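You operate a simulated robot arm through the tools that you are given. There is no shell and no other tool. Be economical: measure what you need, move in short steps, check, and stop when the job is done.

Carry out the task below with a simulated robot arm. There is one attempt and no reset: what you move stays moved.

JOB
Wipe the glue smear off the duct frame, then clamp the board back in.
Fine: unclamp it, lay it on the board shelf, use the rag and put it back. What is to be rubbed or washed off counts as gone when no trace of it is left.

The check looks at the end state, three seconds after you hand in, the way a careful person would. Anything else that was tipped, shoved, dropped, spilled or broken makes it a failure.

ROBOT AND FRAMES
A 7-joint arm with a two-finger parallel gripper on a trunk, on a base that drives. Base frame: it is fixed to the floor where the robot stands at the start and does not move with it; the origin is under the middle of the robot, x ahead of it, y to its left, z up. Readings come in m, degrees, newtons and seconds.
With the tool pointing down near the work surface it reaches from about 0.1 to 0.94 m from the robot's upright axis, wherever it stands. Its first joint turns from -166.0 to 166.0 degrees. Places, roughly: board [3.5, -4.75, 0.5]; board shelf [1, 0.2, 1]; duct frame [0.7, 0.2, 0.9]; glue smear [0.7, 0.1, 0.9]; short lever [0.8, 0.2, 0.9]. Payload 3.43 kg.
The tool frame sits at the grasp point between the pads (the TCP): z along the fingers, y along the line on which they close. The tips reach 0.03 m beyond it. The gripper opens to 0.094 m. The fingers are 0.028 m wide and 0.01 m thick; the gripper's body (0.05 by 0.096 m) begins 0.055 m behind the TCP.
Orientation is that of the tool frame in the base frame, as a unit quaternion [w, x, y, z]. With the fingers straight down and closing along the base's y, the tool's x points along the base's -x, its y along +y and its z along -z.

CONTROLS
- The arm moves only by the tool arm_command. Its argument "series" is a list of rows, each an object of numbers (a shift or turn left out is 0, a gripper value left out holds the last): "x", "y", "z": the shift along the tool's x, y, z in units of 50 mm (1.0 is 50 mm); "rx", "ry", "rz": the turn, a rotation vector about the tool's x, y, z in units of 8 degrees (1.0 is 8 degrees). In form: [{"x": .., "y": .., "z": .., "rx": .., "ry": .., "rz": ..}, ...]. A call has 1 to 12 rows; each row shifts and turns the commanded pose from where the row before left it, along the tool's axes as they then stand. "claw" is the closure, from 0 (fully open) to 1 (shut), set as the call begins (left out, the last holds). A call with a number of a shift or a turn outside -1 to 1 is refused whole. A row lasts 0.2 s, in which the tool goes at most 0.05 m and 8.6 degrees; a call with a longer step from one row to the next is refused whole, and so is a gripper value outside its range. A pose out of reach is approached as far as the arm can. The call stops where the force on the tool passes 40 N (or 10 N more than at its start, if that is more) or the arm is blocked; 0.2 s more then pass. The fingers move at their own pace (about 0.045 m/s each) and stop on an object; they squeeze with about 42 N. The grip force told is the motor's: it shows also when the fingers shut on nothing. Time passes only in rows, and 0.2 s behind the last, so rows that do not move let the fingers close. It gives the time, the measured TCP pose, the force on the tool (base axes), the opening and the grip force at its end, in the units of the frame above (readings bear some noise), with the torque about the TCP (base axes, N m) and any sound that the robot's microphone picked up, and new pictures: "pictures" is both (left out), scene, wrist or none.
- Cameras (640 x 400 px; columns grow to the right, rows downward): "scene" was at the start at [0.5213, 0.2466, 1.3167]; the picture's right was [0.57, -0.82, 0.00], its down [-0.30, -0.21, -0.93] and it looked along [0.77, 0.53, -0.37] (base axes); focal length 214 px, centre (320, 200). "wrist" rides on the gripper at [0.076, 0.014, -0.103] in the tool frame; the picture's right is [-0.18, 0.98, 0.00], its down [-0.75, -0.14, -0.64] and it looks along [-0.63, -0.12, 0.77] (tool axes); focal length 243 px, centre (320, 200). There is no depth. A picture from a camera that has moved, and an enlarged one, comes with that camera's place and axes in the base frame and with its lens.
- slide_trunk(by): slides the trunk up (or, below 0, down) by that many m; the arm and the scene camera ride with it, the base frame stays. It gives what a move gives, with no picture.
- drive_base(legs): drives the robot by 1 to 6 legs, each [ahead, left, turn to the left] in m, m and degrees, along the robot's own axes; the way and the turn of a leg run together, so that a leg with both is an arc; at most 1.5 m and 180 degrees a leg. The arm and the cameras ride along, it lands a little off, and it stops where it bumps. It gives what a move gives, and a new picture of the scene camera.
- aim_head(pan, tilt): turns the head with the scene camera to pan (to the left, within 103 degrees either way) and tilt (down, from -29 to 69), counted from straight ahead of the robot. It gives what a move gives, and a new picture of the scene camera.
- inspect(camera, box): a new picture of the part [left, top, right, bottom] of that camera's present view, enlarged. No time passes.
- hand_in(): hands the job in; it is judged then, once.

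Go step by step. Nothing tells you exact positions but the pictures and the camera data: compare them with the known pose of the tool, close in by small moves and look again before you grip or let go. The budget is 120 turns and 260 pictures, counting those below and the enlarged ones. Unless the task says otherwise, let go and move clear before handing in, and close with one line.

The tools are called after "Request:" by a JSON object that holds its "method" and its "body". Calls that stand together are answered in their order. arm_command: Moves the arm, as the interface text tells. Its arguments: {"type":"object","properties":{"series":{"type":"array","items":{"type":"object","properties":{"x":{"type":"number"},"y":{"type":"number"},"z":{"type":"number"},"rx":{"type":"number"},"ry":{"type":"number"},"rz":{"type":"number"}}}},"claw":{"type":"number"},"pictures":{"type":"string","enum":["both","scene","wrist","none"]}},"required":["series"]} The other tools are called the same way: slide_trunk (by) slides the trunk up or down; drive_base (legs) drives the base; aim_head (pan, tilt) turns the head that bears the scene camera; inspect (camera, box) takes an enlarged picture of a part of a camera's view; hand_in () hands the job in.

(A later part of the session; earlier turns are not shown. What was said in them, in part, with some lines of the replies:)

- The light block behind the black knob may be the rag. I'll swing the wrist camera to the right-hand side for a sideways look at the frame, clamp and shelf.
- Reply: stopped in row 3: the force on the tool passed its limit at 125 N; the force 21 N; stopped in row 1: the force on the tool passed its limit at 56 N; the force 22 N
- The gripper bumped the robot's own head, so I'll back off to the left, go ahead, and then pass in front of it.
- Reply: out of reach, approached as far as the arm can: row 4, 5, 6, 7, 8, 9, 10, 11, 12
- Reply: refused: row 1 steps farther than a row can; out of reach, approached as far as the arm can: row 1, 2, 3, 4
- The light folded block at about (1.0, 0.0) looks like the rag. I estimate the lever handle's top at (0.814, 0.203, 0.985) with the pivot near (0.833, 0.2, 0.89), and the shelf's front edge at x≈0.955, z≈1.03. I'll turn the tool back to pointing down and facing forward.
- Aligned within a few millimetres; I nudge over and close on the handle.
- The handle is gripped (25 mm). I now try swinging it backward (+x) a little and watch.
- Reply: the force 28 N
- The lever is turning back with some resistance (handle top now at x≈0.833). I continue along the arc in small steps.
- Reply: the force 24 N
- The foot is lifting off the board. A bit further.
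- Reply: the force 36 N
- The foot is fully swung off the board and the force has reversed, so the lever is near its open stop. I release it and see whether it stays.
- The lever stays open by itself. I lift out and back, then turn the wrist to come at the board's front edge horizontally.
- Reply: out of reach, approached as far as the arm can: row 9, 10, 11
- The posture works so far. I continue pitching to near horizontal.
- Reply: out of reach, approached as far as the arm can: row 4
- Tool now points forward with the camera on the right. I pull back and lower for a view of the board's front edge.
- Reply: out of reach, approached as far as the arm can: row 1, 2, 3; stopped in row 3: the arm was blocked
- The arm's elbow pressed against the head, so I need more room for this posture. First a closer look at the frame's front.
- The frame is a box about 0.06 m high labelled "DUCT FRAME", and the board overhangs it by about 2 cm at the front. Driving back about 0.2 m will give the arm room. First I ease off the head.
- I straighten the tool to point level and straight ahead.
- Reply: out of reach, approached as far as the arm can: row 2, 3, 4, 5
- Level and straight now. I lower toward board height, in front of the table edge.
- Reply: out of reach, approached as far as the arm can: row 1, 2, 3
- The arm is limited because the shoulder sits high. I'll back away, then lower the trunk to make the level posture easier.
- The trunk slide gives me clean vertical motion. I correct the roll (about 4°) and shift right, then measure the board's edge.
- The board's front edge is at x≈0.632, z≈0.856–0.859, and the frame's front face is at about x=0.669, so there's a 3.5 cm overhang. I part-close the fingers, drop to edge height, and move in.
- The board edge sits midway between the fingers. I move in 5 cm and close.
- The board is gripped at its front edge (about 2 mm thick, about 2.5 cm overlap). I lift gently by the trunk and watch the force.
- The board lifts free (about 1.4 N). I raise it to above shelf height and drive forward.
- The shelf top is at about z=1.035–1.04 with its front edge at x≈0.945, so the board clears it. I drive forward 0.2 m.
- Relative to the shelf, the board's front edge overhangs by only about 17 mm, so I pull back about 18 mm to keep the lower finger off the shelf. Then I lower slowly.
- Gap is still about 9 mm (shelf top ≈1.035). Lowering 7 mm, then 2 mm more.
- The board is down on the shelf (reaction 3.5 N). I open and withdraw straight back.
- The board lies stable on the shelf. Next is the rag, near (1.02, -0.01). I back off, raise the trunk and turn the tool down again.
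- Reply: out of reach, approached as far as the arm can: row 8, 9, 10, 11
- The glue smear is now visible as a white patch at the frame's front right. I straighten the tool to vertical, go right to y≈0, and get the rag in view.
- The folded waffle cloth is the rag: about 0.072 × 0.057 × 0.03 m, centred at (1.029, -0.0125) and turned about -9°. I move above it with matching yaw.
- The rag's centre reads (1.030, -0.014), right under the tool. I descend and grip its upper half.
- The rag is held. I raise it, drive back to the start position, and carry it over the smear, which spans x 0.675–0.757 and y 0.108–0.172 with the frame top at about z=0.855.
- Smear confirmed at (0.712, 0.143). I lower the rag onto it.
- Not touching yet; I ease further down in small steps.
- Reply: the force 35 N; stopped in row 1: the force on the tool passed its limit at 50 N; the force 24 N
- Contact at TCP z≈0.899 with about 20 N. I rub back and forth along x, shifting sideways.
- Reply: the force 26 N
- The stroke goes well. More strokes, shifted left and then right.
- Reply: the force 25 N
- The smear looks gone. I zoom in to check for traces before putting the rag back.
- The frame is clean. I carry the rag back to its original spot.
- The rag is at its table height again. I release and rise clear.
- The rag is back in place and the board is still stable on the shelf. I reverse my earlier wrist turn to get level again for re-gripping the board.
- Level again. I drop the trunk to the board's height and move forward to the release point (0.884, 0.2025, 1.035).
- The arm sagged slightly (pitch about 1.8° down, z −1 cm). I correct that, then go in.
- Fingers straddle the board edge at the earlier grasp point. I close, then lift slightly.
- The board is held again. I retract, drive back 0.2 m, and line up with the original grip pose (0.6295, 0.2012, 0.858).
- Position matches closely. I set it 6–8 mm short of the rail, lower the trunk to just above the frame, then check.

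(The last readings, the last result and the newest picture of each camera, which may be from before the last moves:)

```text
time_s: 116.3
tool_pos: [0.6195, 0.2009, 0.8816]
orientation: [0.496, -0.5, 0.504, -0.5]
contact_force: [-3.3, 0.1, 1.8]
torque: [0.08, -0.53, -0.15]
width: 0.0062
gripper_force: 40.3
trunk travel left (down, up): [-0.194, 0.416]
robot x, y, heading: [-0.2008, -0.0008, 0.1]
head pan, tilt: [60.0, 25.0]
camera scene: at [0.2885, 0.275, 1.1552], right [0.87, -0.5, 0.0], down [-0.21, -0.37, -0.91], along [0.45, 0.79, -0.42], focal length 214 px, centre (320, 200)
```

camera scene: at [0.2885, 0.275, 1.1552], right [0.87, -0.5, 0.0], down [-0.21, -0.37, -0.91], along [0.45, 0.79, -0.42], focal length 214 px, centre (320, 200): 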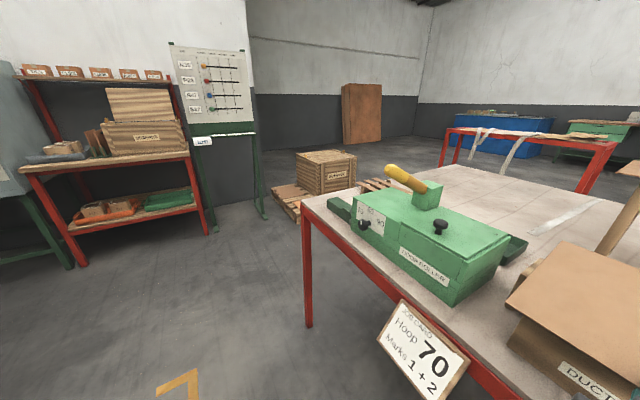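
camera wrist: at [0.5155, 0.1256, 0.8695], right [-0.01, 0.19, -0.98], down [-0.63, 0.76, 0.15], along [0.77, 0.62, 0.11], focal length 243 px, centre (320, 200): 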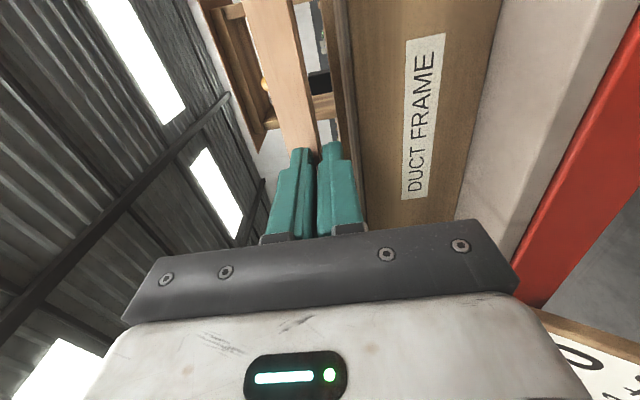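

The board's rear edge came down on the rail and tilted in the grip. I raise, pull back further, and try again.

Request:
{"method": "slide_trunk", "body": {"by": 0.03}}

Request:
{"method": "aim_head", "body": {"pan": 35, "tilt": 45}}

Request:
{"method": "inspect", "body": {"camera": "scene", "box": [340, 100, 540, 300]}}

Request:
{"method": "inspect", "body": {"camera": "wrist", "box": [200, 0, 440, 200]}}

```text
time_s: 117.1
tool_pos: [0.6188, 0.2021, 0.911]
orientation: [0.496, -0.499, 0.505, -0.5]
contact_force: [-1.3, -0.3, 1.8]
torque: [-0.07, -0.48, 0.05]
width: 0.0042
gripper_force: 38.6
trunk travel left (down, up): [-0.224, 0.386]
robot x, y, heading: [-0.2018, 0.0001, 0.3]
head pan, tilt: [60.0, 25.0]
```

```text
time_s: 118.0
tool_pos: [0.6178, 0.2005, 0.9118]
orientation: [0.497, -0.499, 0.505, -0.5]
contact_force: [-1.8, -0.9, 1.8]
torque: [0.01, -0.51, -0.01]
width: 0.0041
gripper_force: 38.5
trunk travel left (down, up): [-0.224, 0.386]
robot x, y, heading: [-0.2006, 0.0011, 0.3]
head pan, tilt: [35.0, 45.0]
camera scene: at [0.3091, 0.2421, 1.1547], right [0.58, -0.82, 0.0], down [-0.58, -0.41, -0.71], along [0.58, 0.41, -0.71], focal length 214 px, centre (320, 200)
```

scene: 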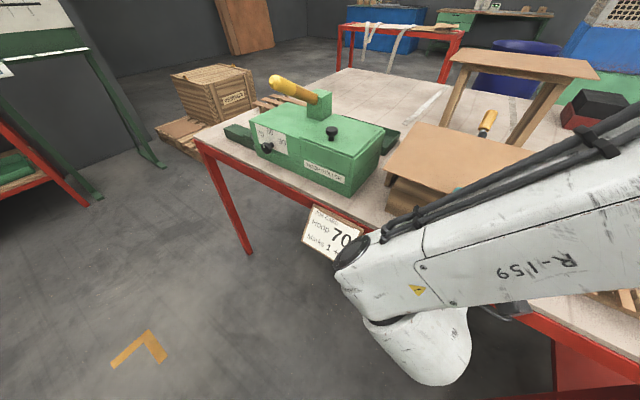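

```text
2.00 times, centred on (440, 200) of scene
camera zoom: at [0.3091, 0.2421, 1.1547], right [0.58, -0.82, 0.0], down [-0.58, -0.41, -0.71], along [0.58, 0.41, -0.71], focal length 429 px, centre (80, 200)
```

zoom: 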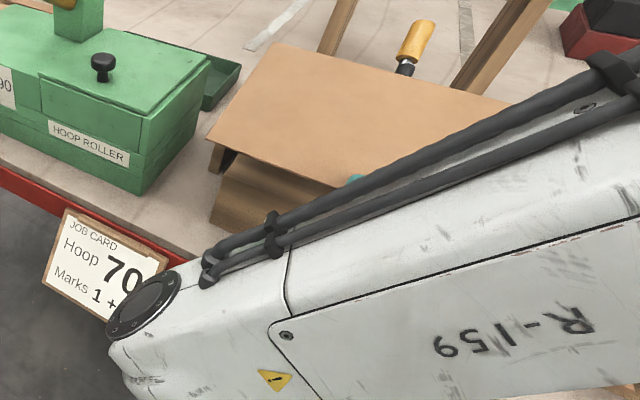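

```text
2.00 times, centred on (320, 100) of wrist
camera zoom: at [0.5155, 0.1256, 0.8995], right [-0.01, 0.19, -0.98], down [-0.63, 0.76, 0.15], along [0.77, 0.62, 0.11], focal length 485 px, centre (320, 400)
```

zoom: 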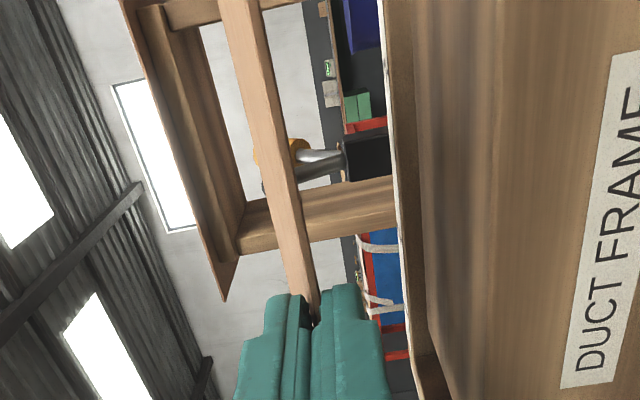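

The board's rear appears to rest on the raised lever foot, near x≈0.80, z≈0.94. I raise, pull back 4.5 cm, then come down in front of it and slide the board in under the foot.

Request:
{"method": "slide_trunk", "body": {"by": 0.05}}

Request:
{"method": "arm_command", "body": {"series": [{"z": -0.5}, {"z": -0.5}], "pictures": "wrist"}}

Request:
{"method": "inspect", "body": {"camera": "wrist", "box": [200, 0, 440, 200]}}

Request:
{"method": "inspect", "body": {"camera": "scene", "box": [360, 60, 560, 260]}}

```text
time_s: 118.9
tool_pos: [0.6201, 0.2011, 0.9608]
orientation: [0.496, -0.5, 0.504, -0.499]
contact_force: [0.6, 0.1, -2.1]
torque: [-0.02, 0.16, 0.0]
width: 0.0024
gripper_force: 37.0
trunk travel left (down, up): [-0.274, 0.336]
robot x, y, heading: [-0.1977, -0.0042, -0.1]
head pan, tilt: [35.0, 45.0]
```

```text
time_s: 119.5
tool_pos: [0.5696, 0.1991, 0.9578]
orientation: [0.493, -0.501, 0.507, -0.499]
contact_force: [0.0, 0.4, -0.8]
torque: [0.0, 0.15, 0.04]
width: 0.0023
gripper_force: 37.0
trunk travel left (down, up): [-0.274, 0.336]
robot x, y, heading: [-0.202, 0.0013, 0.4]
head pan, tilt: [35.0, 45.0]
camera wrist: at [0.4652, 0.1254, 0.9472], right [-0.01, 0.18, -0.98], down [-0.63, 0.76, 0.15], along [0.78, 0.62, 0.11], focal length 243 px, centre (320, 200)
```

wrist: 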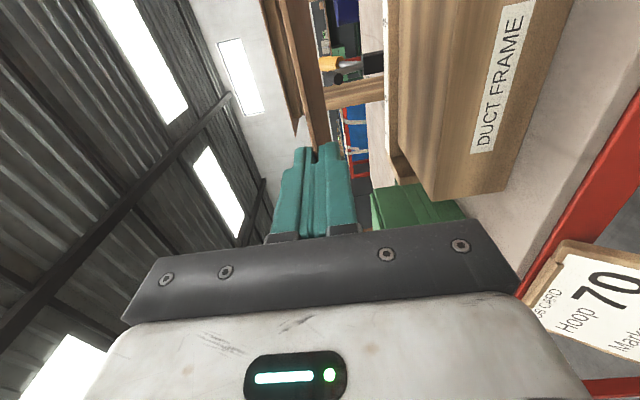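

```text
2.00 times, centred on (320, 100) of wrist
camera zoom: at [0.4652, 0.1254, 0.9472], right [-0.01, 0.18, -0.98], down [-0.63, 0.76, 0.15], along [0.78, 0.62, 0.11], focal length 485 px, centre (320, 400)
```

zoom: 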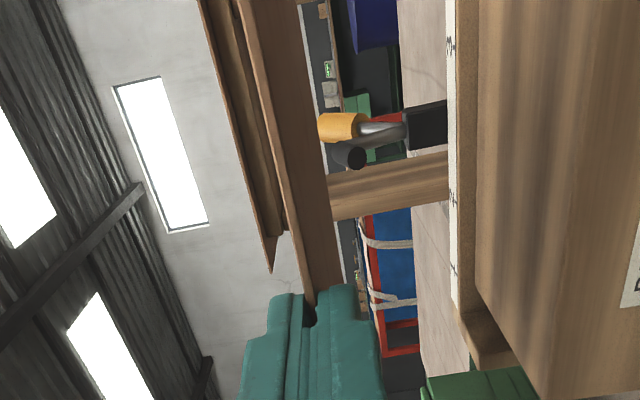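

```text
2.00 times, centred on (460, 160) of scene
camera zoom: at [0.3093, 0.2419, 1.2046], right [0.58, -0.82, 0.0], down [-0.58, -0.41, -0.71], along [0.58, 0.41, -0.71], focal length 429 px, centre (40, 280)
```

zoom: 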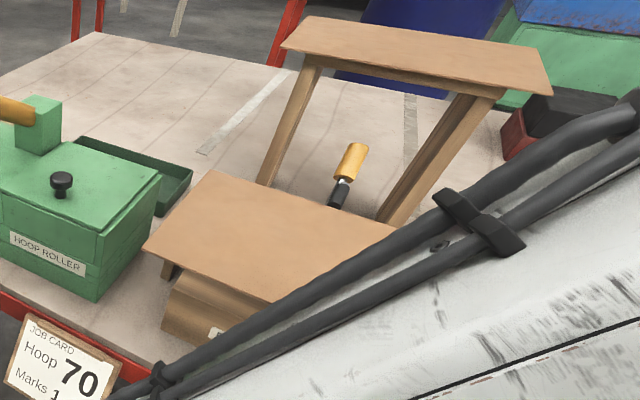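

Level again and clear of the lever. I fix the small pitch, then lower to about 1 cm above the frame.

Request:
{"method": "arm_command", "body": {"series": [{"rx": 0.1}], "pictures": "none"}}

Request:
{"method": "slide_trunk", "body": {"by": -0.088}}

Request:
{"method": "arm_command", "body": {"series": [{}], "pictures": "wrist"}}

Request:
{"method": "inspect", "body": {"camera": "wrist", "box": [200, 0, 440, 200]}}

```text
time_s: 119.9
tool_pos: [0.568, 0.202, 0.9597]
orientation: [0.497, -0.497, 0.504, -0.501]
contact_force: [0.6, 0.3, -1.9]
torque: [0.0, 0.19, -0.02]
width: 0.0024
gripper_force: 36.8
trunk travel left (down, up): [-0.274, 0.336]
robot x, y, heading: [-0.1991, -0.0005, 0.2]
head pan, tilt: [35.0, 45.0]
```

```text
time_s: 121.1
tool_pos: [0.5674, 0.2009, 0.8697]
orientation: [-0.497, 0.498, -0.501, 0.503]
contact_force: [0.4, -0.3, -1.0]
torque: [-0.06, 0.13, -0.01]
width: 0.0022
gripper_force: 36.7
trunk travel left (down, up): [-0.186, 0.424]
robot x, y, heading: [-0.2001, -0.0022, -0.1]
head pan, tilt: [35.0, 45.0]
```

```text
time_s: 121.5
tool_pos: [0.5672, 0.2011, 0.8697]
orientation: [-0.497, 0.498, -0.502, 0.503]
contact_force: [-0.1, 0.7, -1.7]
torque: [0.05, 0.18, -0.02]
width: 0.0022
gripper_force: 37.0
trunk travel left (down, up): [-0.186, 0.424]
robot x, y, heading: [-0.1972, 0.002, 0.2]
head pan, tilt: [35.0, 45.0]
camera wrist: at [0.465, 0.1259, 0.8576], right [0.0, 0.18, -0.98], down [-0.64, 0.76, 0.14], along [0.77, 0.62, 0.12], focal length 243 px, centre (320, 200)
```

wrist: 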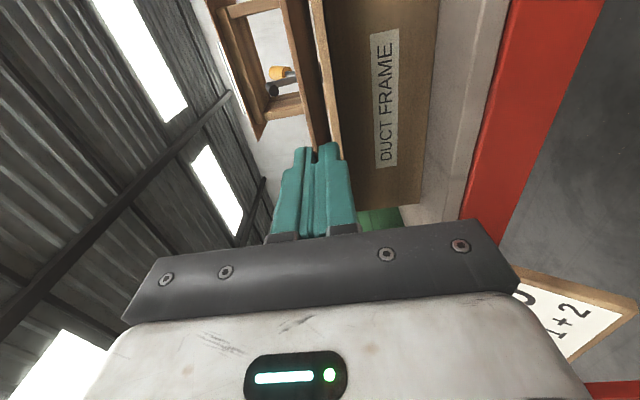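

```text
2.00 times, centred on (320, 100) of wrist
camera zoom: at [0.465, 0.1259, 0.8576], right [0.0, 0.18, -0.98], down [-0.64, 0.76, 0.14], along [0.77, 0.62, 0.12], focal length 485 px, centre (320, 400)
```

zoom: 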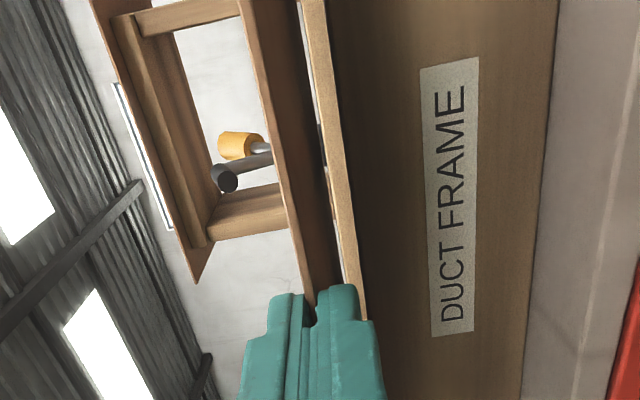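

A clean gap to the frame. I slide forward under the foot toward the rail, watching the forces.

Request:
{"method": "arm_command", "body": {"series": [{"z": 0.3}, {"z": 0.3}, {"z": 0.3}], "pictures": "none"}}

Request:
{"method": "arm_command", "body": {"series": [{"z": 0.12}], "pictures": "wrist"}}

Request:
{"method": "inspect", "body": {"camera": "scene", "box": [360, 60, 560, 260]}}

```text
time_s: 122.3
tool_pos: [0.6122, 0.2008, 0.8694]
orientation: [0.498, -0.5, 0.501, -0.501]
contact_force: [1.0, 0.1, -1.7]
torque: [-0.05, 0.16, 0.02]
width: 0.002
gripper_force: 37.3
trunk travel left (down, up): [-0.186, 0.424]
robot x, y, heading: [-0.2029, -0.0025, 0.5]
head pan, tilt: [35.0, 45.0]
```

```text
time_s: 122.7
tool_pos: [0.6197, 0.2009, 0.8701]
orientation: [0.497, -0.499, 0.503, -0.502]
contact_force: [-0.5, -0.6, -2.5]
torque: [-0.01, 0.14, 0.0]
width: 0.0024
gripper_force: 36.6
trunk travel left (down, up): [-0.186, 0.424]
robot x, y, heading: [-0.1984, -0.0001, 0.1]
head pan, tilt: [35.0, 45.0]
camera wrist: at [0.516, 0.1254, 0.8572], right [0.0, 0.18, -0.98], down [-0.64, 0.76, 0.14], along [0.77, 0.62, 0.12], focal length 243 px, centre (320, 200)
```

wrist: 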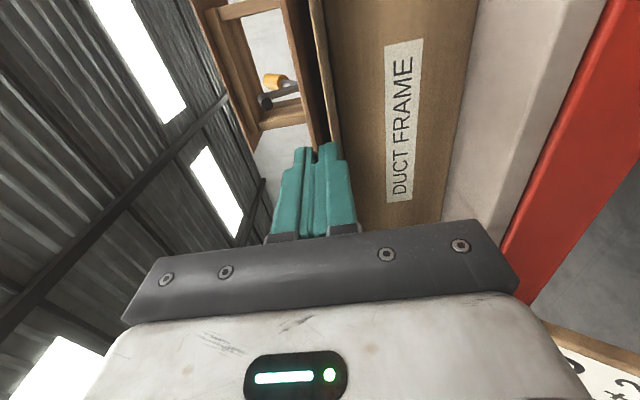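

```text
2.00 times, centred on (460, 160) of scene
camera zoom: at [0.3092, 0.242, 1.1166], right [0.58, -0.82, 0.0], down [-0.58, -0.41, -0.71], along [0.58, 0.41, -0.71], focal length 429 px, centre (40, 280)
```

zoom: 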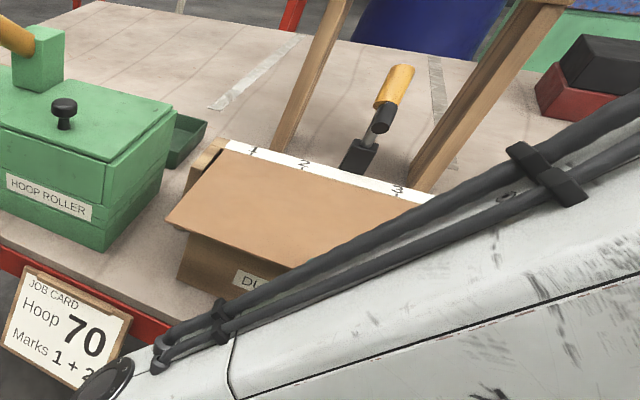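

It slid in without contact. I nudge forward to the rail.

Request:
{"method": "arm_command", "body": {"series": [{"z": 0.08}, {"z": 0.08}], "pictures": "none"}}

Request:
{"method": "arm_command", "body": {"series": [{"z": 0.04}], "pictures": "none"}}

Request:
{"method": "inspect", "body": {"camera": "scene", "box": [360, 60, 560, 260]}}

```text
time_s: 123.3
tool_pos: [0.6249, 0.2002, 0.8696]
orientation: [0.496, -0.5, 0.502, -0.502]
contact_force: [-20.1, -5.9, -0.7]
torque: [-0.07, 0.14, 0.77]
width: 0.0023
gripper_force: 37.2
trunk travel left (down, up): [-0.186, 0.424]
robot x, y, heading: [-0.2051, -0.0021, 0.2]
head pan, tilt: [35.0, 45.0]
```

```text
time_s: 123.7
tool_pos: [0.6264, 0.2012, 0.8714]
orientation: [0.498, -0.499, 0.503, -0.501]
contact_force: [-39.7, -5.0, -0.8]
torque: [-0.14, 0.11, -0.15]
width: 0.0027
gripper_force: 37.1
trunk travel left (down, up): [-0.186, 0.424]
robot x, y, heading: [-0.2049, -0.0038, 0.3]
head pan, tilt: [35.0, 45.0]
```

```text
2.00 times, centred on (460, 160) of scene
camera zoom: at [0.3076, 0.2421, 1.1171], right [0.58, -0.82, 0.0], down [-0.58, -0.41, -0.71], along [0.58, 0.41, -0.71], focal length 429 px, centre (40, 280)
```

zoom: 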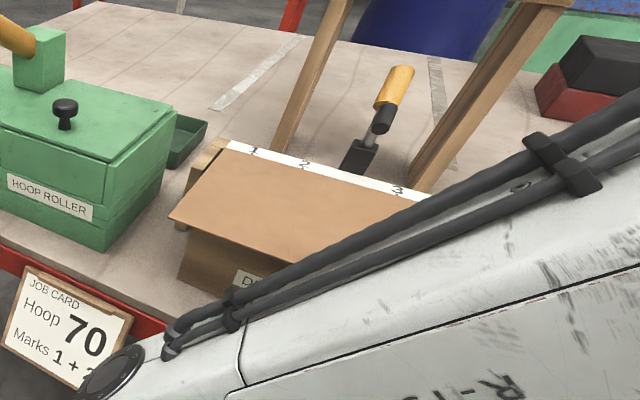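

The board is against the rail. I ease the pressure and lower it onto the frame.

Request:
{"method": "arm_command", "body": {"series": [{"z": -0.06}], "pictures": "none"}}

Request:
{"method": "slide_trunk", "body": {"by": -0.01}}

```text
time_s: 124.1
tool_pos: [0.6268, 0.2019, 0.8711]
orientation: [0.499, -0.497, 0.503, -0.501]
contact_force: [-17.9, 0.7, -2.0]
torque: [-0.23, 0.27, 0.23]
width: 0.0025
gripper_force: 37.0
trunk travel left (down, up): [-0.186, 0.424]
robot x, y, heading: [-0.2032, 0.0011, 0.3]
head pan, tilt: [35.0, 45.0]
```

```text
time_s: 124.7
tool_pos: [0.6272, 0.2004, 0.8615]
orientation: [0.498, -0.497, 0.503, -0.502]
contact_force: [-8.5, 1.2, 1.0]
torque: [-0.04, -0.37, 0.25]
width: 0.0025
gripper_force: 36.4
trunk travel left (down, up): [-0.176, 0.434]
robot x, y, heading: [-0.2027, -0.0009, 0.3]
head pan, tilt: [35.0, 45.0]
```

Request:
{"method": "slide_trunk", "body": {"by": -0.002}}

Request:
{"method": "arm_command", "body": {"series": [{}], "pictures": "wrist"}}

Request:
{"method": "inspect", "body": {"camera": "wrist", "box": [200, 0, 440, 200]}}

```text
time_s: 125.2
tool_pos: [0.6268, 0.1993, 0.858]
orientation: [0.497, -0.498, 0.503, -0.502]
contact_force: [-0.4, -0.7, -1.5]
torque: [-0.01, 0.13, 0.0]
width: 0.0022
gripper_force: 37.0
trunk travel left (down, up): [-0.174, 0.436]
robot x, y, heading: [-0.2036, 0.0011, 0.3]
head pan, tilt: [35.0, 45.0]
```

```text
time_s: 125.6
tool_pos: [0.6256, 0.1996, 0.8581]
orientation: [0.498, -0.498, 0.502, -0.502]
contact_force: [-0.5, -0.7, -1.8]
torque: [0.0, 0.11, 0.05]
width: 0.0024
gripper_force: 37.0
trunk travel left (down, up): [-0.174, 0.436]
robot x, y, heading: [-0.2008, -0.0002, 0.1]
head pan, tilt: [35.0, 45.0]
camera wrist: at [0.5231, 0.1251, 0.8451], right [0.0, 0.18, -0.98], down [-0.64, 0.76, 0.14], along [0.77, 0.62, 0.12], focal length 243 px, centre (320, 200)
```

wrist: 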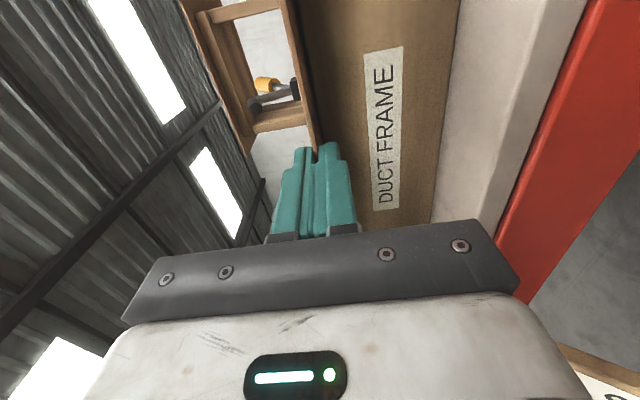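

```text
2.00 times, centred on (320, 100) of wrist
camera zoom: at [0.5231, 0.1251, 0.8451], right [0.0, 0.18, -0.98], down [-0.64, 0.76, 0.14], along [0.77, 0.62, 0.12], focal length 485 px, centre (320, 400)
```

zoom: 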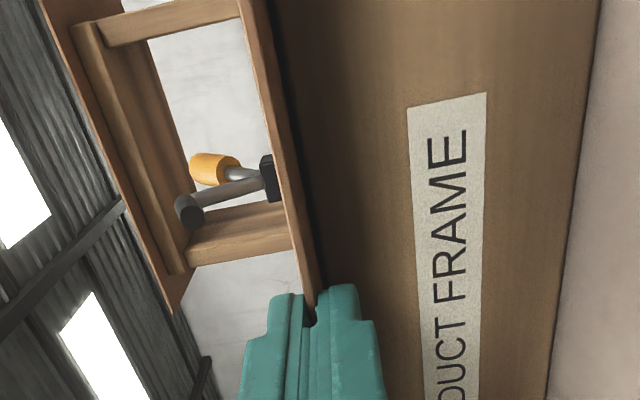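

Request:
{"method": "slide_trunk", "body": {"by": -0.001}}

Request:
{"method": "arm_command", "body": {"series": [{"z": 0.05}, {"z": 0.04}], "pictures": "none"}}

```text
time_s: 126.1
tool_pos: [0.6258, 0.2008, 0.8574]
orientation: [0.497, -0.498, 0.503, -0.501]
contact_force: [-0.5, -0.9, -0.8]
torque: [0.0, 0.05, -0.02]
width: 0.0021
gripper_force: 36.2
trunk travel left (down, up): [-0.173, 0.437]
robot x, y, heading: [-0.1997, 0.0022, 0.0]
head pan, tilt: [35.0, 45.0]
```

```text
time_s: 126.7
tool_pos: [0.6275, 0.2021, 0.8579]
orientation: [0.497, -0.5, 0.503, -0.5]
contact_force: [-40.1, -4.9, -0.2]
torque: [0.02, -0.01, -0.09]
width: 0.003
gripper_force: 37.1
trunk travel left (down, up): [-0.173, 0.437]
robot x, y, heading: [-0.204, -0.0001, 0.2]
head pan, tilt: [35.0, 45.0]
```

The board is firmly against the rail and on the frame. I ease off, release and withdraw.

Request:
{"method": "arm_command", "body": {"series": [{"z": -0.05}], "pictures": "none"}}

Request:
{"method": "arm_command", "body": {"series": [{}, {}, {}, {"z": -0.5}, {"z": -0.9}], "claw": 0.45, "pictures": "wrist"}}

Request:
{"method": "inspect", "body": {"camera": "scene", "box": [360, 60, 560, 260]}}

```text
time_s: 127.1
tool_pos: [0.6268, 0.2007, 0.8568]
orientation: [0.498, -0.498, 0.502, -0.502]
contact_force: [-24.7, -0.7, -1.1]
torque: [-0.02, 0.12, 0.56]
width: 0.0025
gripper_force: 36.4
trunk travel left (down, up): [-0.173, 0.437]
robot x, y, heading: [-0.2041, -0.0019, 0.5]
head pan, tilt: [35.0, 45.0]
```

```text
time_s: 128.3
tool_pos: [0.5588, 0.1996, 0.858]
orientation: [0.496, -0.497, 0.504, -0.503]
contact_force: [0.0, -0.7, -0.6]
torque: [0.02, 0.0, 0.01]
width: 0.0516
gripper_force: 0.0
trunk travel left (down, up): [-0.173, 0.437]
robot x, y, heading: [-0.2007, 0.001, -0.0]
head pan, tilt: [35.0, 45.0]
camera wrist: at [0.4554, 0.1245, 0.8446], right [0.0, 0.18, -0.98], down [-0.63, 0.76, 0.14], along [0.77, 0.62, 0.12], focal length 243 px, centre (320, 200)
```

wrist: 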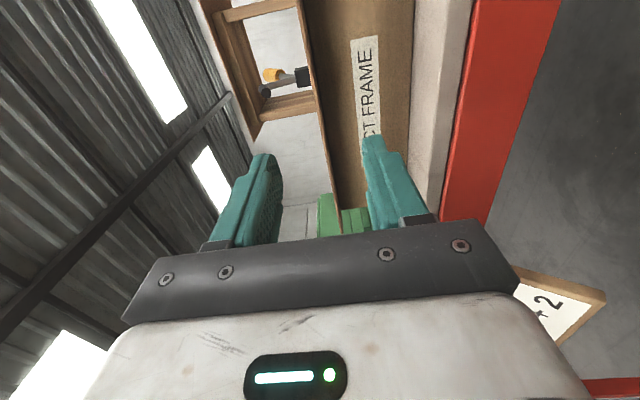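

```text
2.00 times, centred on (460, 160) of scene
camera zoom: at [0.3094, 0.2417, 1.1036], right [0.58, -0.82, 0.0], down [-0.58, -0.41, -0.71], along [0.58, 0.41, -0.71], focal length 429 px, centre (40, 280)
```

zoom: 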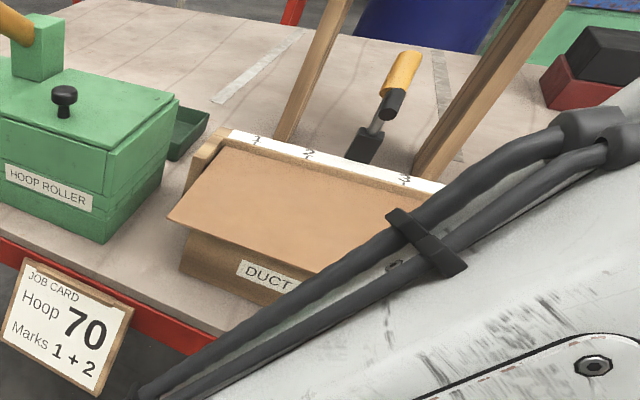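

The board is back on the frame. Now the clamp: raise the trunk, drive forward and turn the tool down again.

Request:
{"method": "slide_trunk", "body": {"by": 0.262}}

Request:
{"method": "drive_base", "body": {"legs": [[0.2, 0, 0]]}}

Request:
{"method": "arm_command", "body": {"series": [{"rx": -1}, {"rx": -1}, {"rx": -1}, {"rx": -1}, {"rx": -1}, {"rx": -1}, {"rx": -1}], "pictures": "none"}}

Request:
{"method": "arm_command", "body": {"series": [{"rz": 1}, {"rz": 1}, {"rz": 1}, {"rz": 1}, {"rz": 1}, {"rz": 1}, {"rz": 1}, {"rz": 1}, {"rz": 1}, {"rz": 1}, {"rz": 1}, {"rz": 0.25}], "claw": 0, "pictures": "none"}}

Request:
{"method": "arm_command", "body": {"series": [{"ry": 1}, {"ry": 1}, {"ry": 1}, {"ry": 1}, {"ry": 0.12}], "pictures": "wrist"}}

Request:
{"method": "aim_head", "body": {"pan": 0, "tilt": 50}}

```text
time_s: 131.0
tool_pos: [0.5585, 0.1996, 1.119]
orientation: [0.498, -0.499, 0.502, -0.502]
contact_force: [-0.1, 0.0, -1.0]
torque: [-0.01, 0.0, 0.0]
width: 0.0517
gripper_force: 0.0
trunk travel left (down, up): [-0.435, 0.175]
robot x, y, heading: [-0.2043, 0.0013, 0.1]
head pan, tilt: [35.0, 45.0]
```

```text
time_s: 132.6
tool_pos: [0.7607, 0.2014, 1.1189]
orientation: [-0.498, 0.498, -0.502, 0.503]
contact_force: [0.3, 0.0, 0.2]
torque: [0.02, -0.01, 0.0]
width: 0.0517
gripper_force: 0.0
trunk travel left (down, up): [-0.435, 0.175]
robot x, y, heading: [0.0013, 0.0005, 0.4]
head pan, tilt: [35.0, 45.0]
camera scene: at [0.5109, 0.2433, 1.3657], right [0.58, -0.82, 0.0], down [-0.58, -0.41, -0.71], along [0.58, 0.41, -0.71], focal length 214 px, centre (320, 200)
```

scene: 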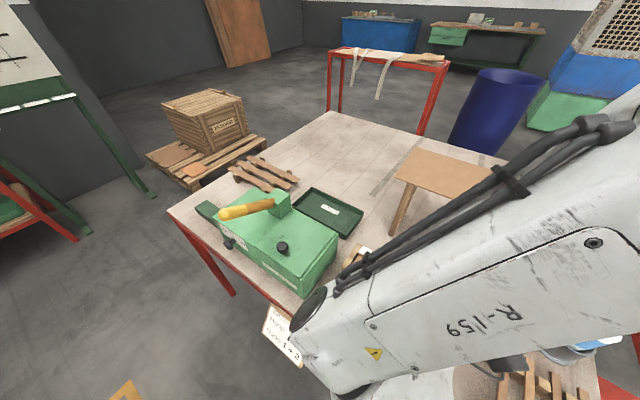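

```text
time_s: 134.2
tool_pos: [0.7602, 0.2029, 1.1167]
orientation: [0.204, -0.675, 0.679, -0.205]
contact_force: [0.2, 0.5, -0.7]
torque: [-0.03, -0.02, 0.02]
width: 0.0518
gripper_force: 0.0
trunk travel left (down, up): [-0.435, 0.175]
robot x, y, heading: [0.0046, 0.0014, 0.0]
head pan, tilt: [35.0, 45.0]
```

```text
time_s: 136.8
tool_pos: [0.7605, 0.201, 1.119]
orientation: [0.294, 0.004, 0.956, -0.001]
contact_force: [1.1, -0.1, 0.1]
torque: [0.01, 0.01, 0.0]
width: 0.0941
gripper_force: 0.0
trunk travel left (down, up): [-0.435, 0.175]
robot x, y, heading: [0.0008, -0.001, 0.2]
head pan, tilt: [35.0, 45.0]
```

```text
time_s: 138.0
tool_pos: [0.7608, 0.2019, 1.1189]
orientation: [0.008, 0.003, 1.0, 0.0]
contact_force: [-0.5, -0.3, -0.6]
torque: [-0.01, 0.0, 0.04]
width: 0.0938
gripper_force: 0.0
trunk travel left (down, up): [-0.435, 0.175]
robot x, y, heading: [0.0007, 0.0032, 0.4]
head pan, tilt: [35.0, 45.0]
camera wrist: at [0.6829, 0.2172, 1.2219], right [0.19, 0.98, 0.0], down [0.74, -0.15, 0.65], along [0.64, -0.12, -0.76], focal length 243 px, centre (320, 200)
```

wrist: 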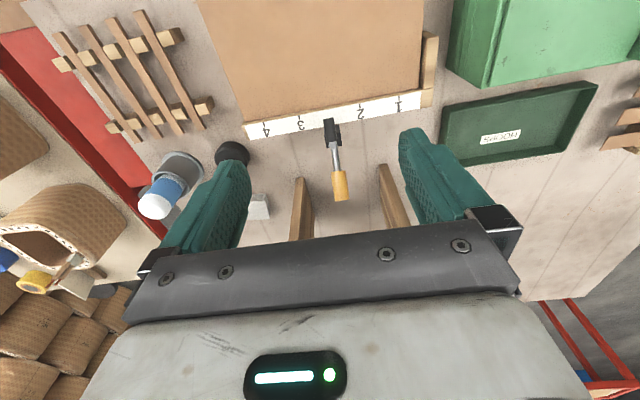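

```text
time_s: 139.0
tool_pos: [0.7609, 0.2019, 1.1203]
orientation: [0.009, 0.004, 1.0, -0.001]
contact_force: [-0.2, -0.5, 0.7]
torque: [0.0, 0.01, 0.0]
width: 0.0942
gripper_force: 0.1
trunk travel left (down, up): [-0.435, 0.175]
robot x, y, heading: [0.003, -0.0015, 0.3]
head pan, tilt: [0.0, 50.0]
camera scene: at [0.5217, 0.1968, 1.3587], right [0.01, -1.0, 0.0], down [-0.77, 0.0, -0.64], along [0.64, 0.0, -0.77], focal length 214 px, centre (320, 200)
```

scene: 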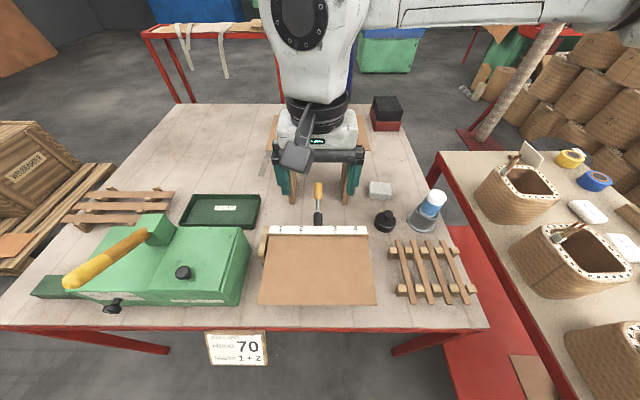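

I inspect how the board is seated, then approach the open lever's handle near (0.90, 0.205, 0.945).

Request:
{"method": "inspect", "body": {"camera": "scene", "box": [240, 170, 400, 320]}}

Request:
{"method": "arm_command", "body": {"series": [{"x": -0.9, "y": 0.05}, {"x": -0.9}, {"x": -0.8}, {"z": 0.9}, {"z": 0.9}, {"z": 0.9}, {"z": 0.6}], "pictures": "wrist"}}

```text
2.67 times, centred on (320, 245) of scene
camera zoom: at [0.5217, 0.1968, 1.3587], right [0.01, -1.0, 0.0], down [-0.77, 0.0, -0.64], along [0.64, 0.0, -0.77], focal length 572 px, centre (320, 80)
```

zoom: 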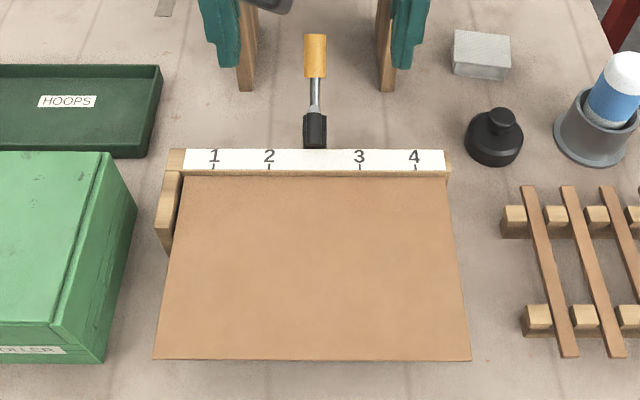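

```text
time_s: 140.6
tool_pos: [0.8934, 0.2037, 0.9554]
orientation: [0.008, 0.003, 1.0, -0.001]
contact_force: [-1.0, 0.8, -0.3]
torque: [-0.01, 0.01, 0.0]
width: 0.0937
gripper_force: 0.1
trunk travel left (down, up): [-0.435, 0.175]
robot x, y, heading: [0.0007, -0.0013, 0.4]
head pan, tilt: [0.0, 50.0]
camera wrist: at [0.8155, 0.2191, 1.0583], right [0.19, 0.98, 0.0], down [0.74, -0.15, 0.66], along [0.64, -0.12, -0.76], focal length 243 px, centre (320, 200)
```

wrist: 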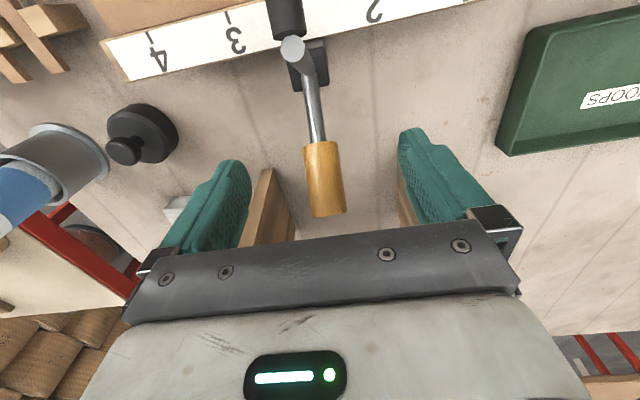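

The board sits square against the rail, as at first. The handle is centred between the fingers; I lower a little and close.

Request:
{"method": "arm_command", "body": {"series": [{"x": -0.14, "z": 0.26}, {"y": 0.02}], "pictures": "none"}}

Request:
{"method": "arm_command", "body": {"series": [{}, {}, {}, {}, {}], "claw": 1, "pictures": "wrist"}}

```text
time_s: 141.2
tool_pos: [0.9003, 0.2049, 0.9439]
orientation: [0.009, 0.004, 1.0, -0.001]
contact_force: [0.5, -0.1, -0.2]
torque: [-0.01, 0.04, 0.0]
width: 0.094
gripper_force: 0.0
trunk travel left (down, up): [-0.435, 0.175]
robot x, y, heading: [0.0031, 0.0008, 0.4]
head pan, tilt: [0.0, 50.0]
```

```text
time_s: 142.4
tool_pos: [0.9005, 0.2055, 0.9435]
orientation: [0.009, 0.004, 1.0, -0.001]
contact_force: [1.4, 3.0, 0.3]
torque: [-0.01, 0.0, 0.02]
width: 0.0259
gripper_force: 34.6
trunk travel left (down, up): [-0.435, 0.175]
robot x, y, heading: [0.002, 0.0008, 0.2]
head pan, tilt: [0.0, 50.0]
camera wrist: at [0.8227, 0.2201, 1.046], right [0.19, 0.98, 0.0], down [0.74, -0.15, 0.66], along [0.64, -0.12, -0.76], focal length 243 px, centre (320, 200)
```

wrist: 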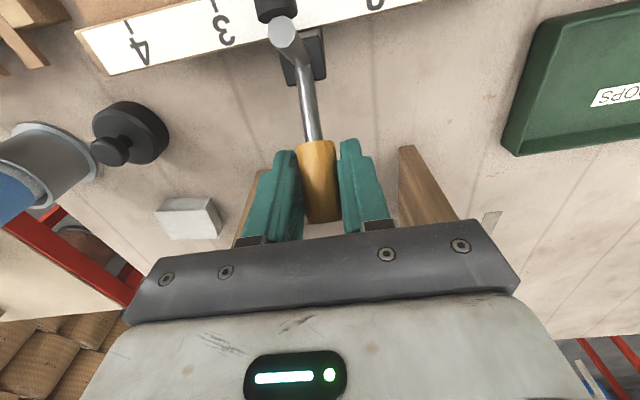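

Gripped. I swing the lever back along the arc.

Request:
{"method": "arm_command", "body": {"series": [{"x": 0.14, "z": -0.17}, {"x": 0.17, "z": -0.14}, {"x": 0.19, "z": -0.11}], "pictures": "none"}}

Request:
{"method": "arm_command", "body": {"series": [{"x": 0.25, "z": -0.07}, {"x": 0.25, "z": -0.03}, {"x": 0.25, "z": -0.02}], "pictures": "wrist"}}

```text
time_s: 143.2
tool_pos: [0.8759, 0.2062, 0.9635]
orientation: [0.01, 0.004, 1.0, 0.0]
contact_force: [16.0, 9.8, -10.2]
torque: [0.07, -1.43, 0.19]
width: 0.0217
gripper_force: 44.7
trunk travel left (down, up): [-0.435, 0.175]
robot x, y, heading: [-0.0015, 0.0015, 0.3]
head pan, tilt: [0.0, 50.0]
```

```text
time_s: 144.0
tool_pos: [0.8323, 0.2037, 0.9689]
orientation: [0.003, 0.003, 1.0, -0.002]
contact_force: [-2.7, 2.0, 1.5]
torque: [-0.16, -0.19, 0.01]
width: 0.0
gripper_force: 13.6
trunk travel left (down, up): [-0.435, 0.175]
robot x, y, heading: [-0.0024, 0.0039, 0.5]
head pan, tilt: [0.0, 50.0]
camera wrist: at [0.7564, 0.2203, 1.0727], right [0.19, 0.98, 0.0], down [0.75, -0.14, 0.65], along [0.64, -0.12, -0.76], focal length 243 px, centre (320, 200)
```

wrist: 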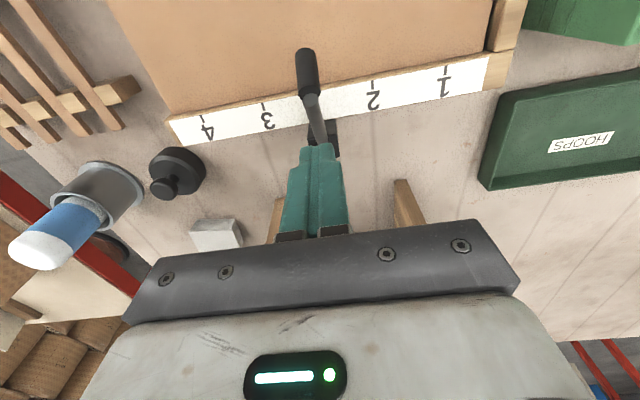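

The fingers slipped off the handle. I look at where the lever is now.

Request:
{"method": "inspect", "body": {"camera": "scene", "box": [260, 140, 380, 250]}}

Request:
{"method": "inspect", "body": {"camera": "wrist", "box": [240, 30, 400, 240]}}

```text
3.64 times, centred on (320, 195) of scene
camera zoom: at [0.5209, 0.1968, 1.3591], right [0.0, -1.0, 0.0], down [-0.77, 0.0, -0.64], along [0.64, 0.0, -0.77], focal length 780 px, centre (320, 218)
```

zoom: 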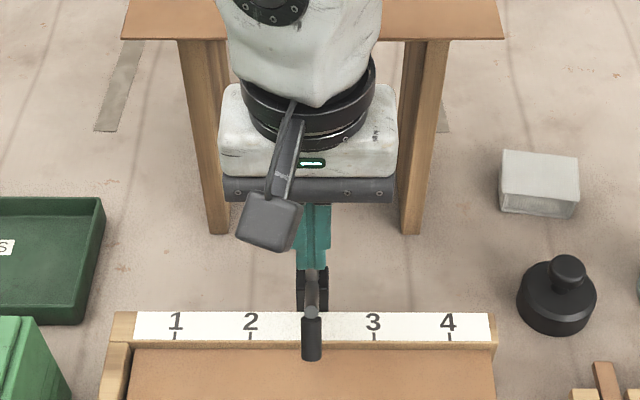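

```text
1.90 times, centred on (320, 135) of wrist
camera zoom: at [0.7564, 0.2203, 1.0727], right [0.19, 0.98, 0.0], down [0.75, -0.14, 0.65], along [0.64, -0.12, -0.76], focal length 462 px, centre (320, 324)
```

zoom: 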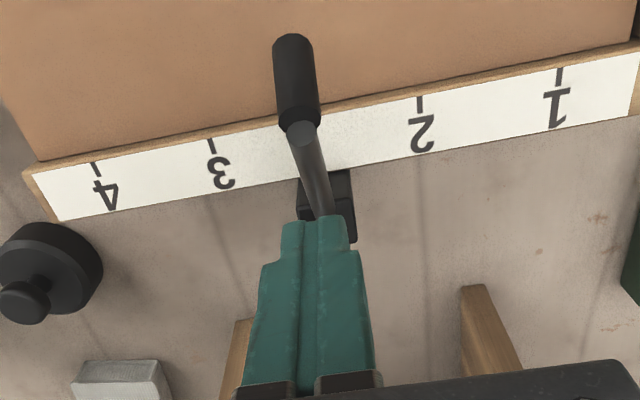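

The lever is already most of the way closed (foot about 2 cm above the board) and the handle is now behind the closed fingers. I'll hop over it and push it forward from behind with closed, slightly pitched fingers.

Request:
{"method": "arm_command", "body": {"series": [{"z": -1}, {"z": -1}, {"ry": -1}, {"ry": -1}], "pictures": "wrist"}}

Request:
{"method": "inspect", "body": {"camera": "scene", "box": [260, 140, 380, 250]}}

```text
time_s: 145.0
tool_pos: [0.8353, 0.2048, 1.0688]
orientation: [0.147, 0.004, 0.989, -0.002]
contact_force: [-1.0, -0.2, -0.7]
torque: [0.0, -0.02, -0.01]
width: 0.0
gripper_force: 32.8
trunk travel left (down, up): [-0.435, 0.175]
robot x, y, heading: [0.0003, 0.0004, 0.4]
head pan, tilt: [0.0, 50.0]
camera wrist: at [0.7331, 0.2204, 1.1467], right [0.18, 0.98, 0.05], down [0.53, -0.14, 0.83], along [0.83, -0.13, -0.55], focal length 243 px, centre (320, 200)
```

wrist: 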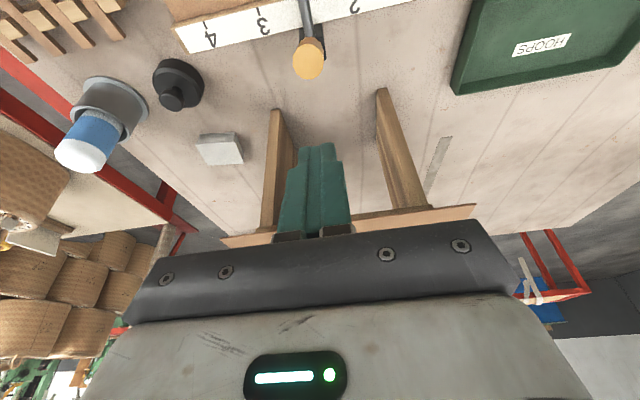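

```text
3.64 times, centred on (320, 195) of scene
camera zoom: at [0.5217, 0.1967, 1.3586], right [0.0, -1.0, 0.0], down [-0.77, 0.0, -0.64], along [0.64, 0.0, -0.77], focal length 780 px, centre (320, 218)
```

zoom: 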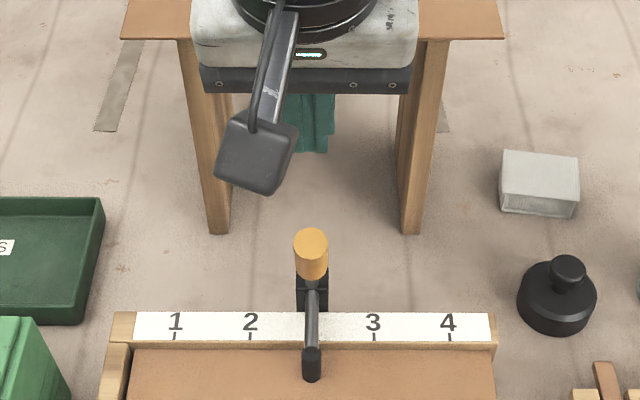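

With the fingers lifted, the handle top is at x≈0.815 and the foot is at x≈0.783 on the board, which matches the original clamped state. I zoom to confirm the foot touches the board.

Request:
{"method": "arm_command", "body": {"series": [{"ry": 1}, {"ry": 1}, {"x": 0.9}, {"x": 0.9}, {"x": 0.5}], "claw": 0.3, "pictures": "wrist"}}

Request:
{"method": "inspect", "body": {"camera": "wrist", "box": [240, 20, 400, 160]}}

Request:
{"method": "inspect", "body": {"camera": "scene", "box": [240, 170, 400, 320]}}

```text
time_s: 146.2
tool_pos: [0.7203, 0.206, 1.0675]
orientation: [0.009, 0.004, 1.0, -0.001]
contact_force: [-0.2, 1.4, 0.1]
torque: [-0.03, 0.01, -0.03]
width: 0.0656
gripper_force: 0.0
trunk travel left (down, up): [-0.435, 0.175]
robot x, y, heading: [-0.0016, 0.0009, -0.0]
head pan, tilt: [0.0, 50.0]
camera wrist: at [0.643, 0.2205, 1.1702], right [0.19, 0.98, 0.0], down [0.74, -0.15, 0.66], along [0.64, -0.12, -0.76], focal length 243 px, centre (320, 200)
```

wrist: 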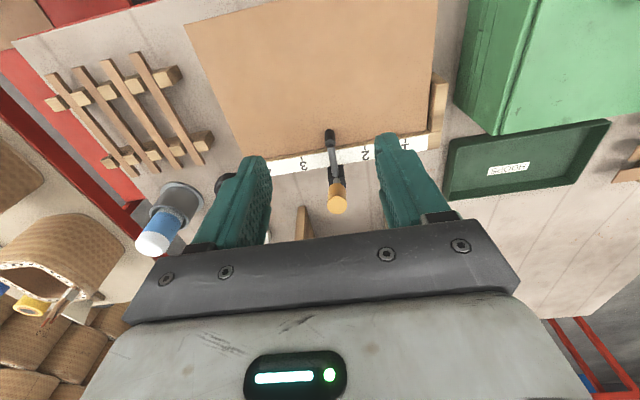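

```text
2.86 times, centred on (320, 90) of wrist
camera zoom: at [0.643, 0.2205, 1.1702], right [0.19, 0.98, 0.0], down [0.74, -0.15, 0.66], along [0.64, -0.12, -0.76], focal length 693 px, centre (320, 514)
```

zoom: 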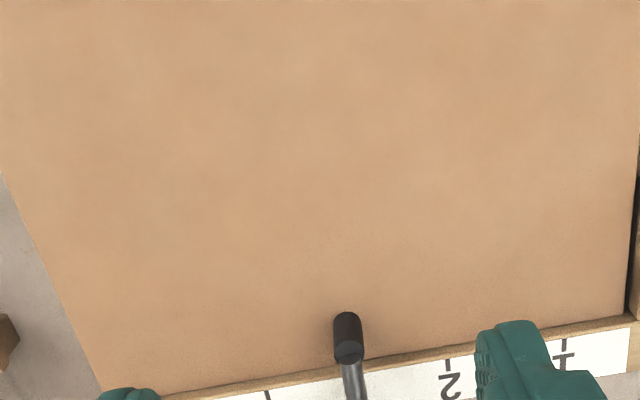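

```text
2.67 times, centred on (320, 245) of scene
camera zoom: at [0.5217, 0.1967, 1.3587], right [0.0, -1.0, 0.0], down [-0.77, 0.0, -0.64], along [0.64, 0.0, -0.77], focal length 572 px, centre (320, 80)
```

zoom: 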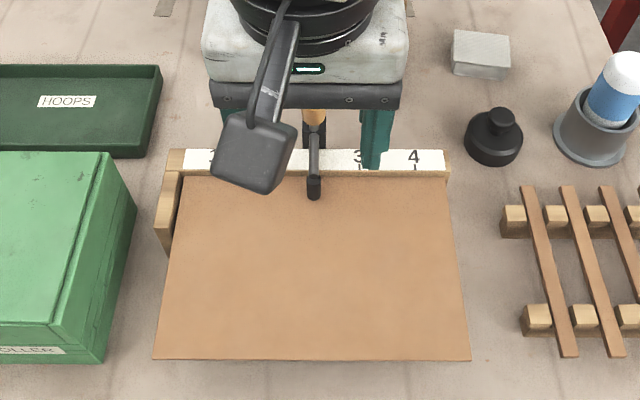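

It looks fully clamped. As a check I press the handle lightly from behind with closed fingers to make sure it's at its stop.

Request:
{"method": "arm_command", "body": {"series": [{"x": -0.9}, {"x": -0.9}, {"x": -0.9}, {"x": -0.3}], "claw": 1, "pictures": "none"}}

Request:
{"method": "arm_command", "body": {"series": [{"z": 0.9}, {"z": 0.9}], "pictures": "wrist"}}

```text
time_s: 147.2
tool_pos: [0.8708, 0.2045, 1.069]
orientation: [0.009, 0.004, 1.0, -0.001]
contact_force: [0.2, -0.9, -0.6]
torque: [-0.01, -0.02, -0.03]
width: 0.0
gripper_force: 19.1
trunk travel left (down, up): [-0.435, 0.175]
robot x, y, heading: [-0.0015, -0.0008, -0.1]
head pan, tilt: [0.0, 50.0]
```

```text
time_s: 147.8
tool_pos: [0.8737, 0.2059, 0.9804]
orientation: [0.009, 0.004, 1.0, -0.001]
contact_force: [0.0, -0.3, 0.4]
torque: [0.01, -0.01, 0.0]
width: 0.0002
gripper_force: 32.9
trunk travel left (down, up): [-0.435, 0.175]
robot x, y, heading: [0.001, 0.0, 0.3]
head pan, tilt: [0.0, 50.0]
camera wrist: at [0.7953, 0.2205, 1.0823], right [0.19, 0.98, 0.0], down [0.74, -0.15, 0.66], along [0.64, -0.12, -0.76], focal length 243 px, centre (320, 200)
```

wrist: 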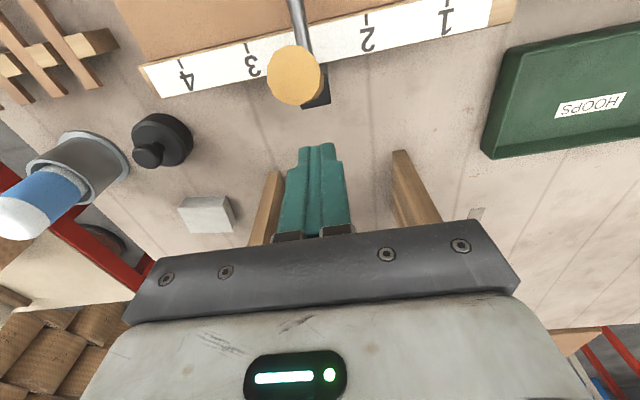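

Request:
{"method": "arm_command", "body": {"series": [{"x": 0.3}, {"x": 0.3}], "pictures": "none"}}

Request:
{"method": "arm_command", "body": {"series": [{"x": 0.07}, {"x": 0.07}], "pictures": "none"}}

```text
time_s: 148.5
tool_pos: [0.8509, 0.2036, 0.9829]
orientation: [0.018, 0.009, 1.0, 0.002]
contact_force: [6.0, -0.5, 3.0]
torque: [0.09, -0.16, 0.05]
width: 0.0001
gripper_force: 32.9
trunk travel left (down, up): [-0.435, 0.175]
robot x, y, heading: [0.0011, 0.0011, 0.2]
head pan, tilt: [0.0, 50.0]
stopped in row 2: the force on the tool passed its limit at 43 N (the readings are from after the stop); the commanded pose is now the measured one
```

```text
time_s: 149.1
tool_pos: [0.8496, 0.2022, 0.9835]
orientation: [0.026, 0.012, 1.0, 0.004]
contact_force: [4.9, -0.4, 2.8]
torque: [0.08, -0.13, -0.01]
width: 0.0
gripper_force: 33.0
trunk travel left (down, up): [-0.435, 0.175]
robot x, y, heading: [0.0012, -0.0003, 0.2]
head pan, tilt: [0.0, 50.0]
stopped in row 2: the force on the tool passed its limit at 44 N (the readings are from after the stop); the commanded pose is now the measured one
```

The handle is hard against its closed stop, holding 43 N without moving. I withdraw and take a final look.

Request:
{"method": "arm_command", "body": {"series": [{"x": -0.3}, {"z": -0.9}, {"z": -0.9}, {"z": -0.9}, {"y": -0.9}, {"y": -0.9}, {"y": -0.9}], "claw": 0.3, "pictures": "both"}}

Request:
{"method": "inspect", "body": {"camera": "scene", "box": [240, 170, 400, 320]}}

Request:
{"method": "inspect", "body": {"camera": "wrist", "box": [320, 0, 520, 160]}}

```text
time_s: 150.7
tool_pos: [0.8544, 0.0675, 1.1194]
orientation: [0.023, 0.01, 1.0, 0.004]
contact_force: [-0.2, 0.0, 0.0]
torque: [-0.05, 0.03, 0.0]
width: 0.066
gripper_force: 0.1
trunk travel left (down, up): [-0.435, 0.175]
robot x, y, heading: [0.0013, -0.0009, 0.2]
head pan, tilt: [0.0, 50.0]
camera scene: at [0.5229, 0.1973, 1.3587], right [0.01, -1.0, 0.0], down [-0.77, 0.0, -0.64], along [0.64, 0.0, -0.77], focal length 214 px, centre (320, 200)
camera wrist: at [0.774, 0.0828, 1.2196], right [0.2, 0.98, 0.02], down [0.72, -0.16, 0.68], along [0.66, -0.12, -0.74], focal length 243 px, centre (320, 200)
```

scene: 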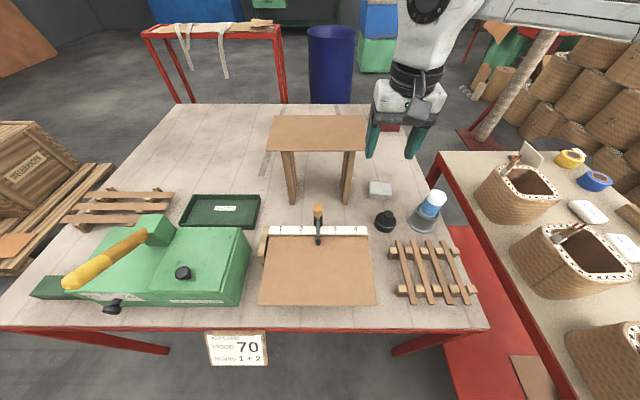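
wrist: 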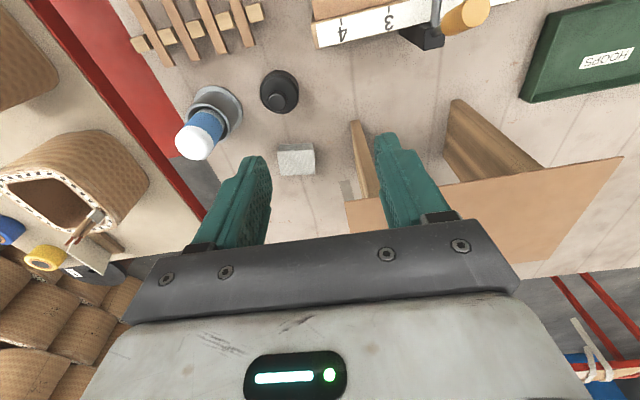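

```text
2.67 times, centred on (320, 245) of scene
camera zoom: at [0.5229, 0.1973, 1.3587], right [0.01, -1.0, 0.0], down [-0.77, 0.0, -0.64], along [0.64, 0.0, -0.77], focal length 572 px, centre (320, 80)
```

zoom: 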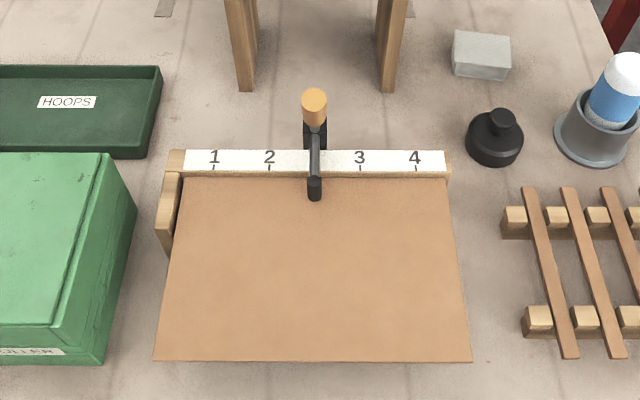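

```text
2.50 times, centred on (420, 80) of wrist
camera zoom: at [0.774, 0.0828, 1.2196], right [0.2, 0.98, 0.02], down [0.72, -0.16, 0.68], along [0.66, -0.12, -0.74], focal length 606 px, centre (70, 500)
```

zoom: 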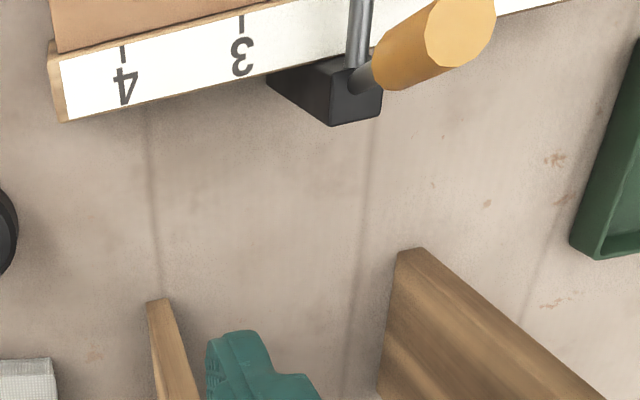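

Everything is as it should be: the frame is clean, the board is seated and clamped, the rag is back in its place, and the gripper is empty and clear. I hand in.

Request:
{"method": "hand_in", "body": {}}

```text
The job is handed in.
```

The job is done and handed in: the glue smear is gone from the duct frame, the board is back against the rail with the lever clamped shut, and the rag is back where I found it.
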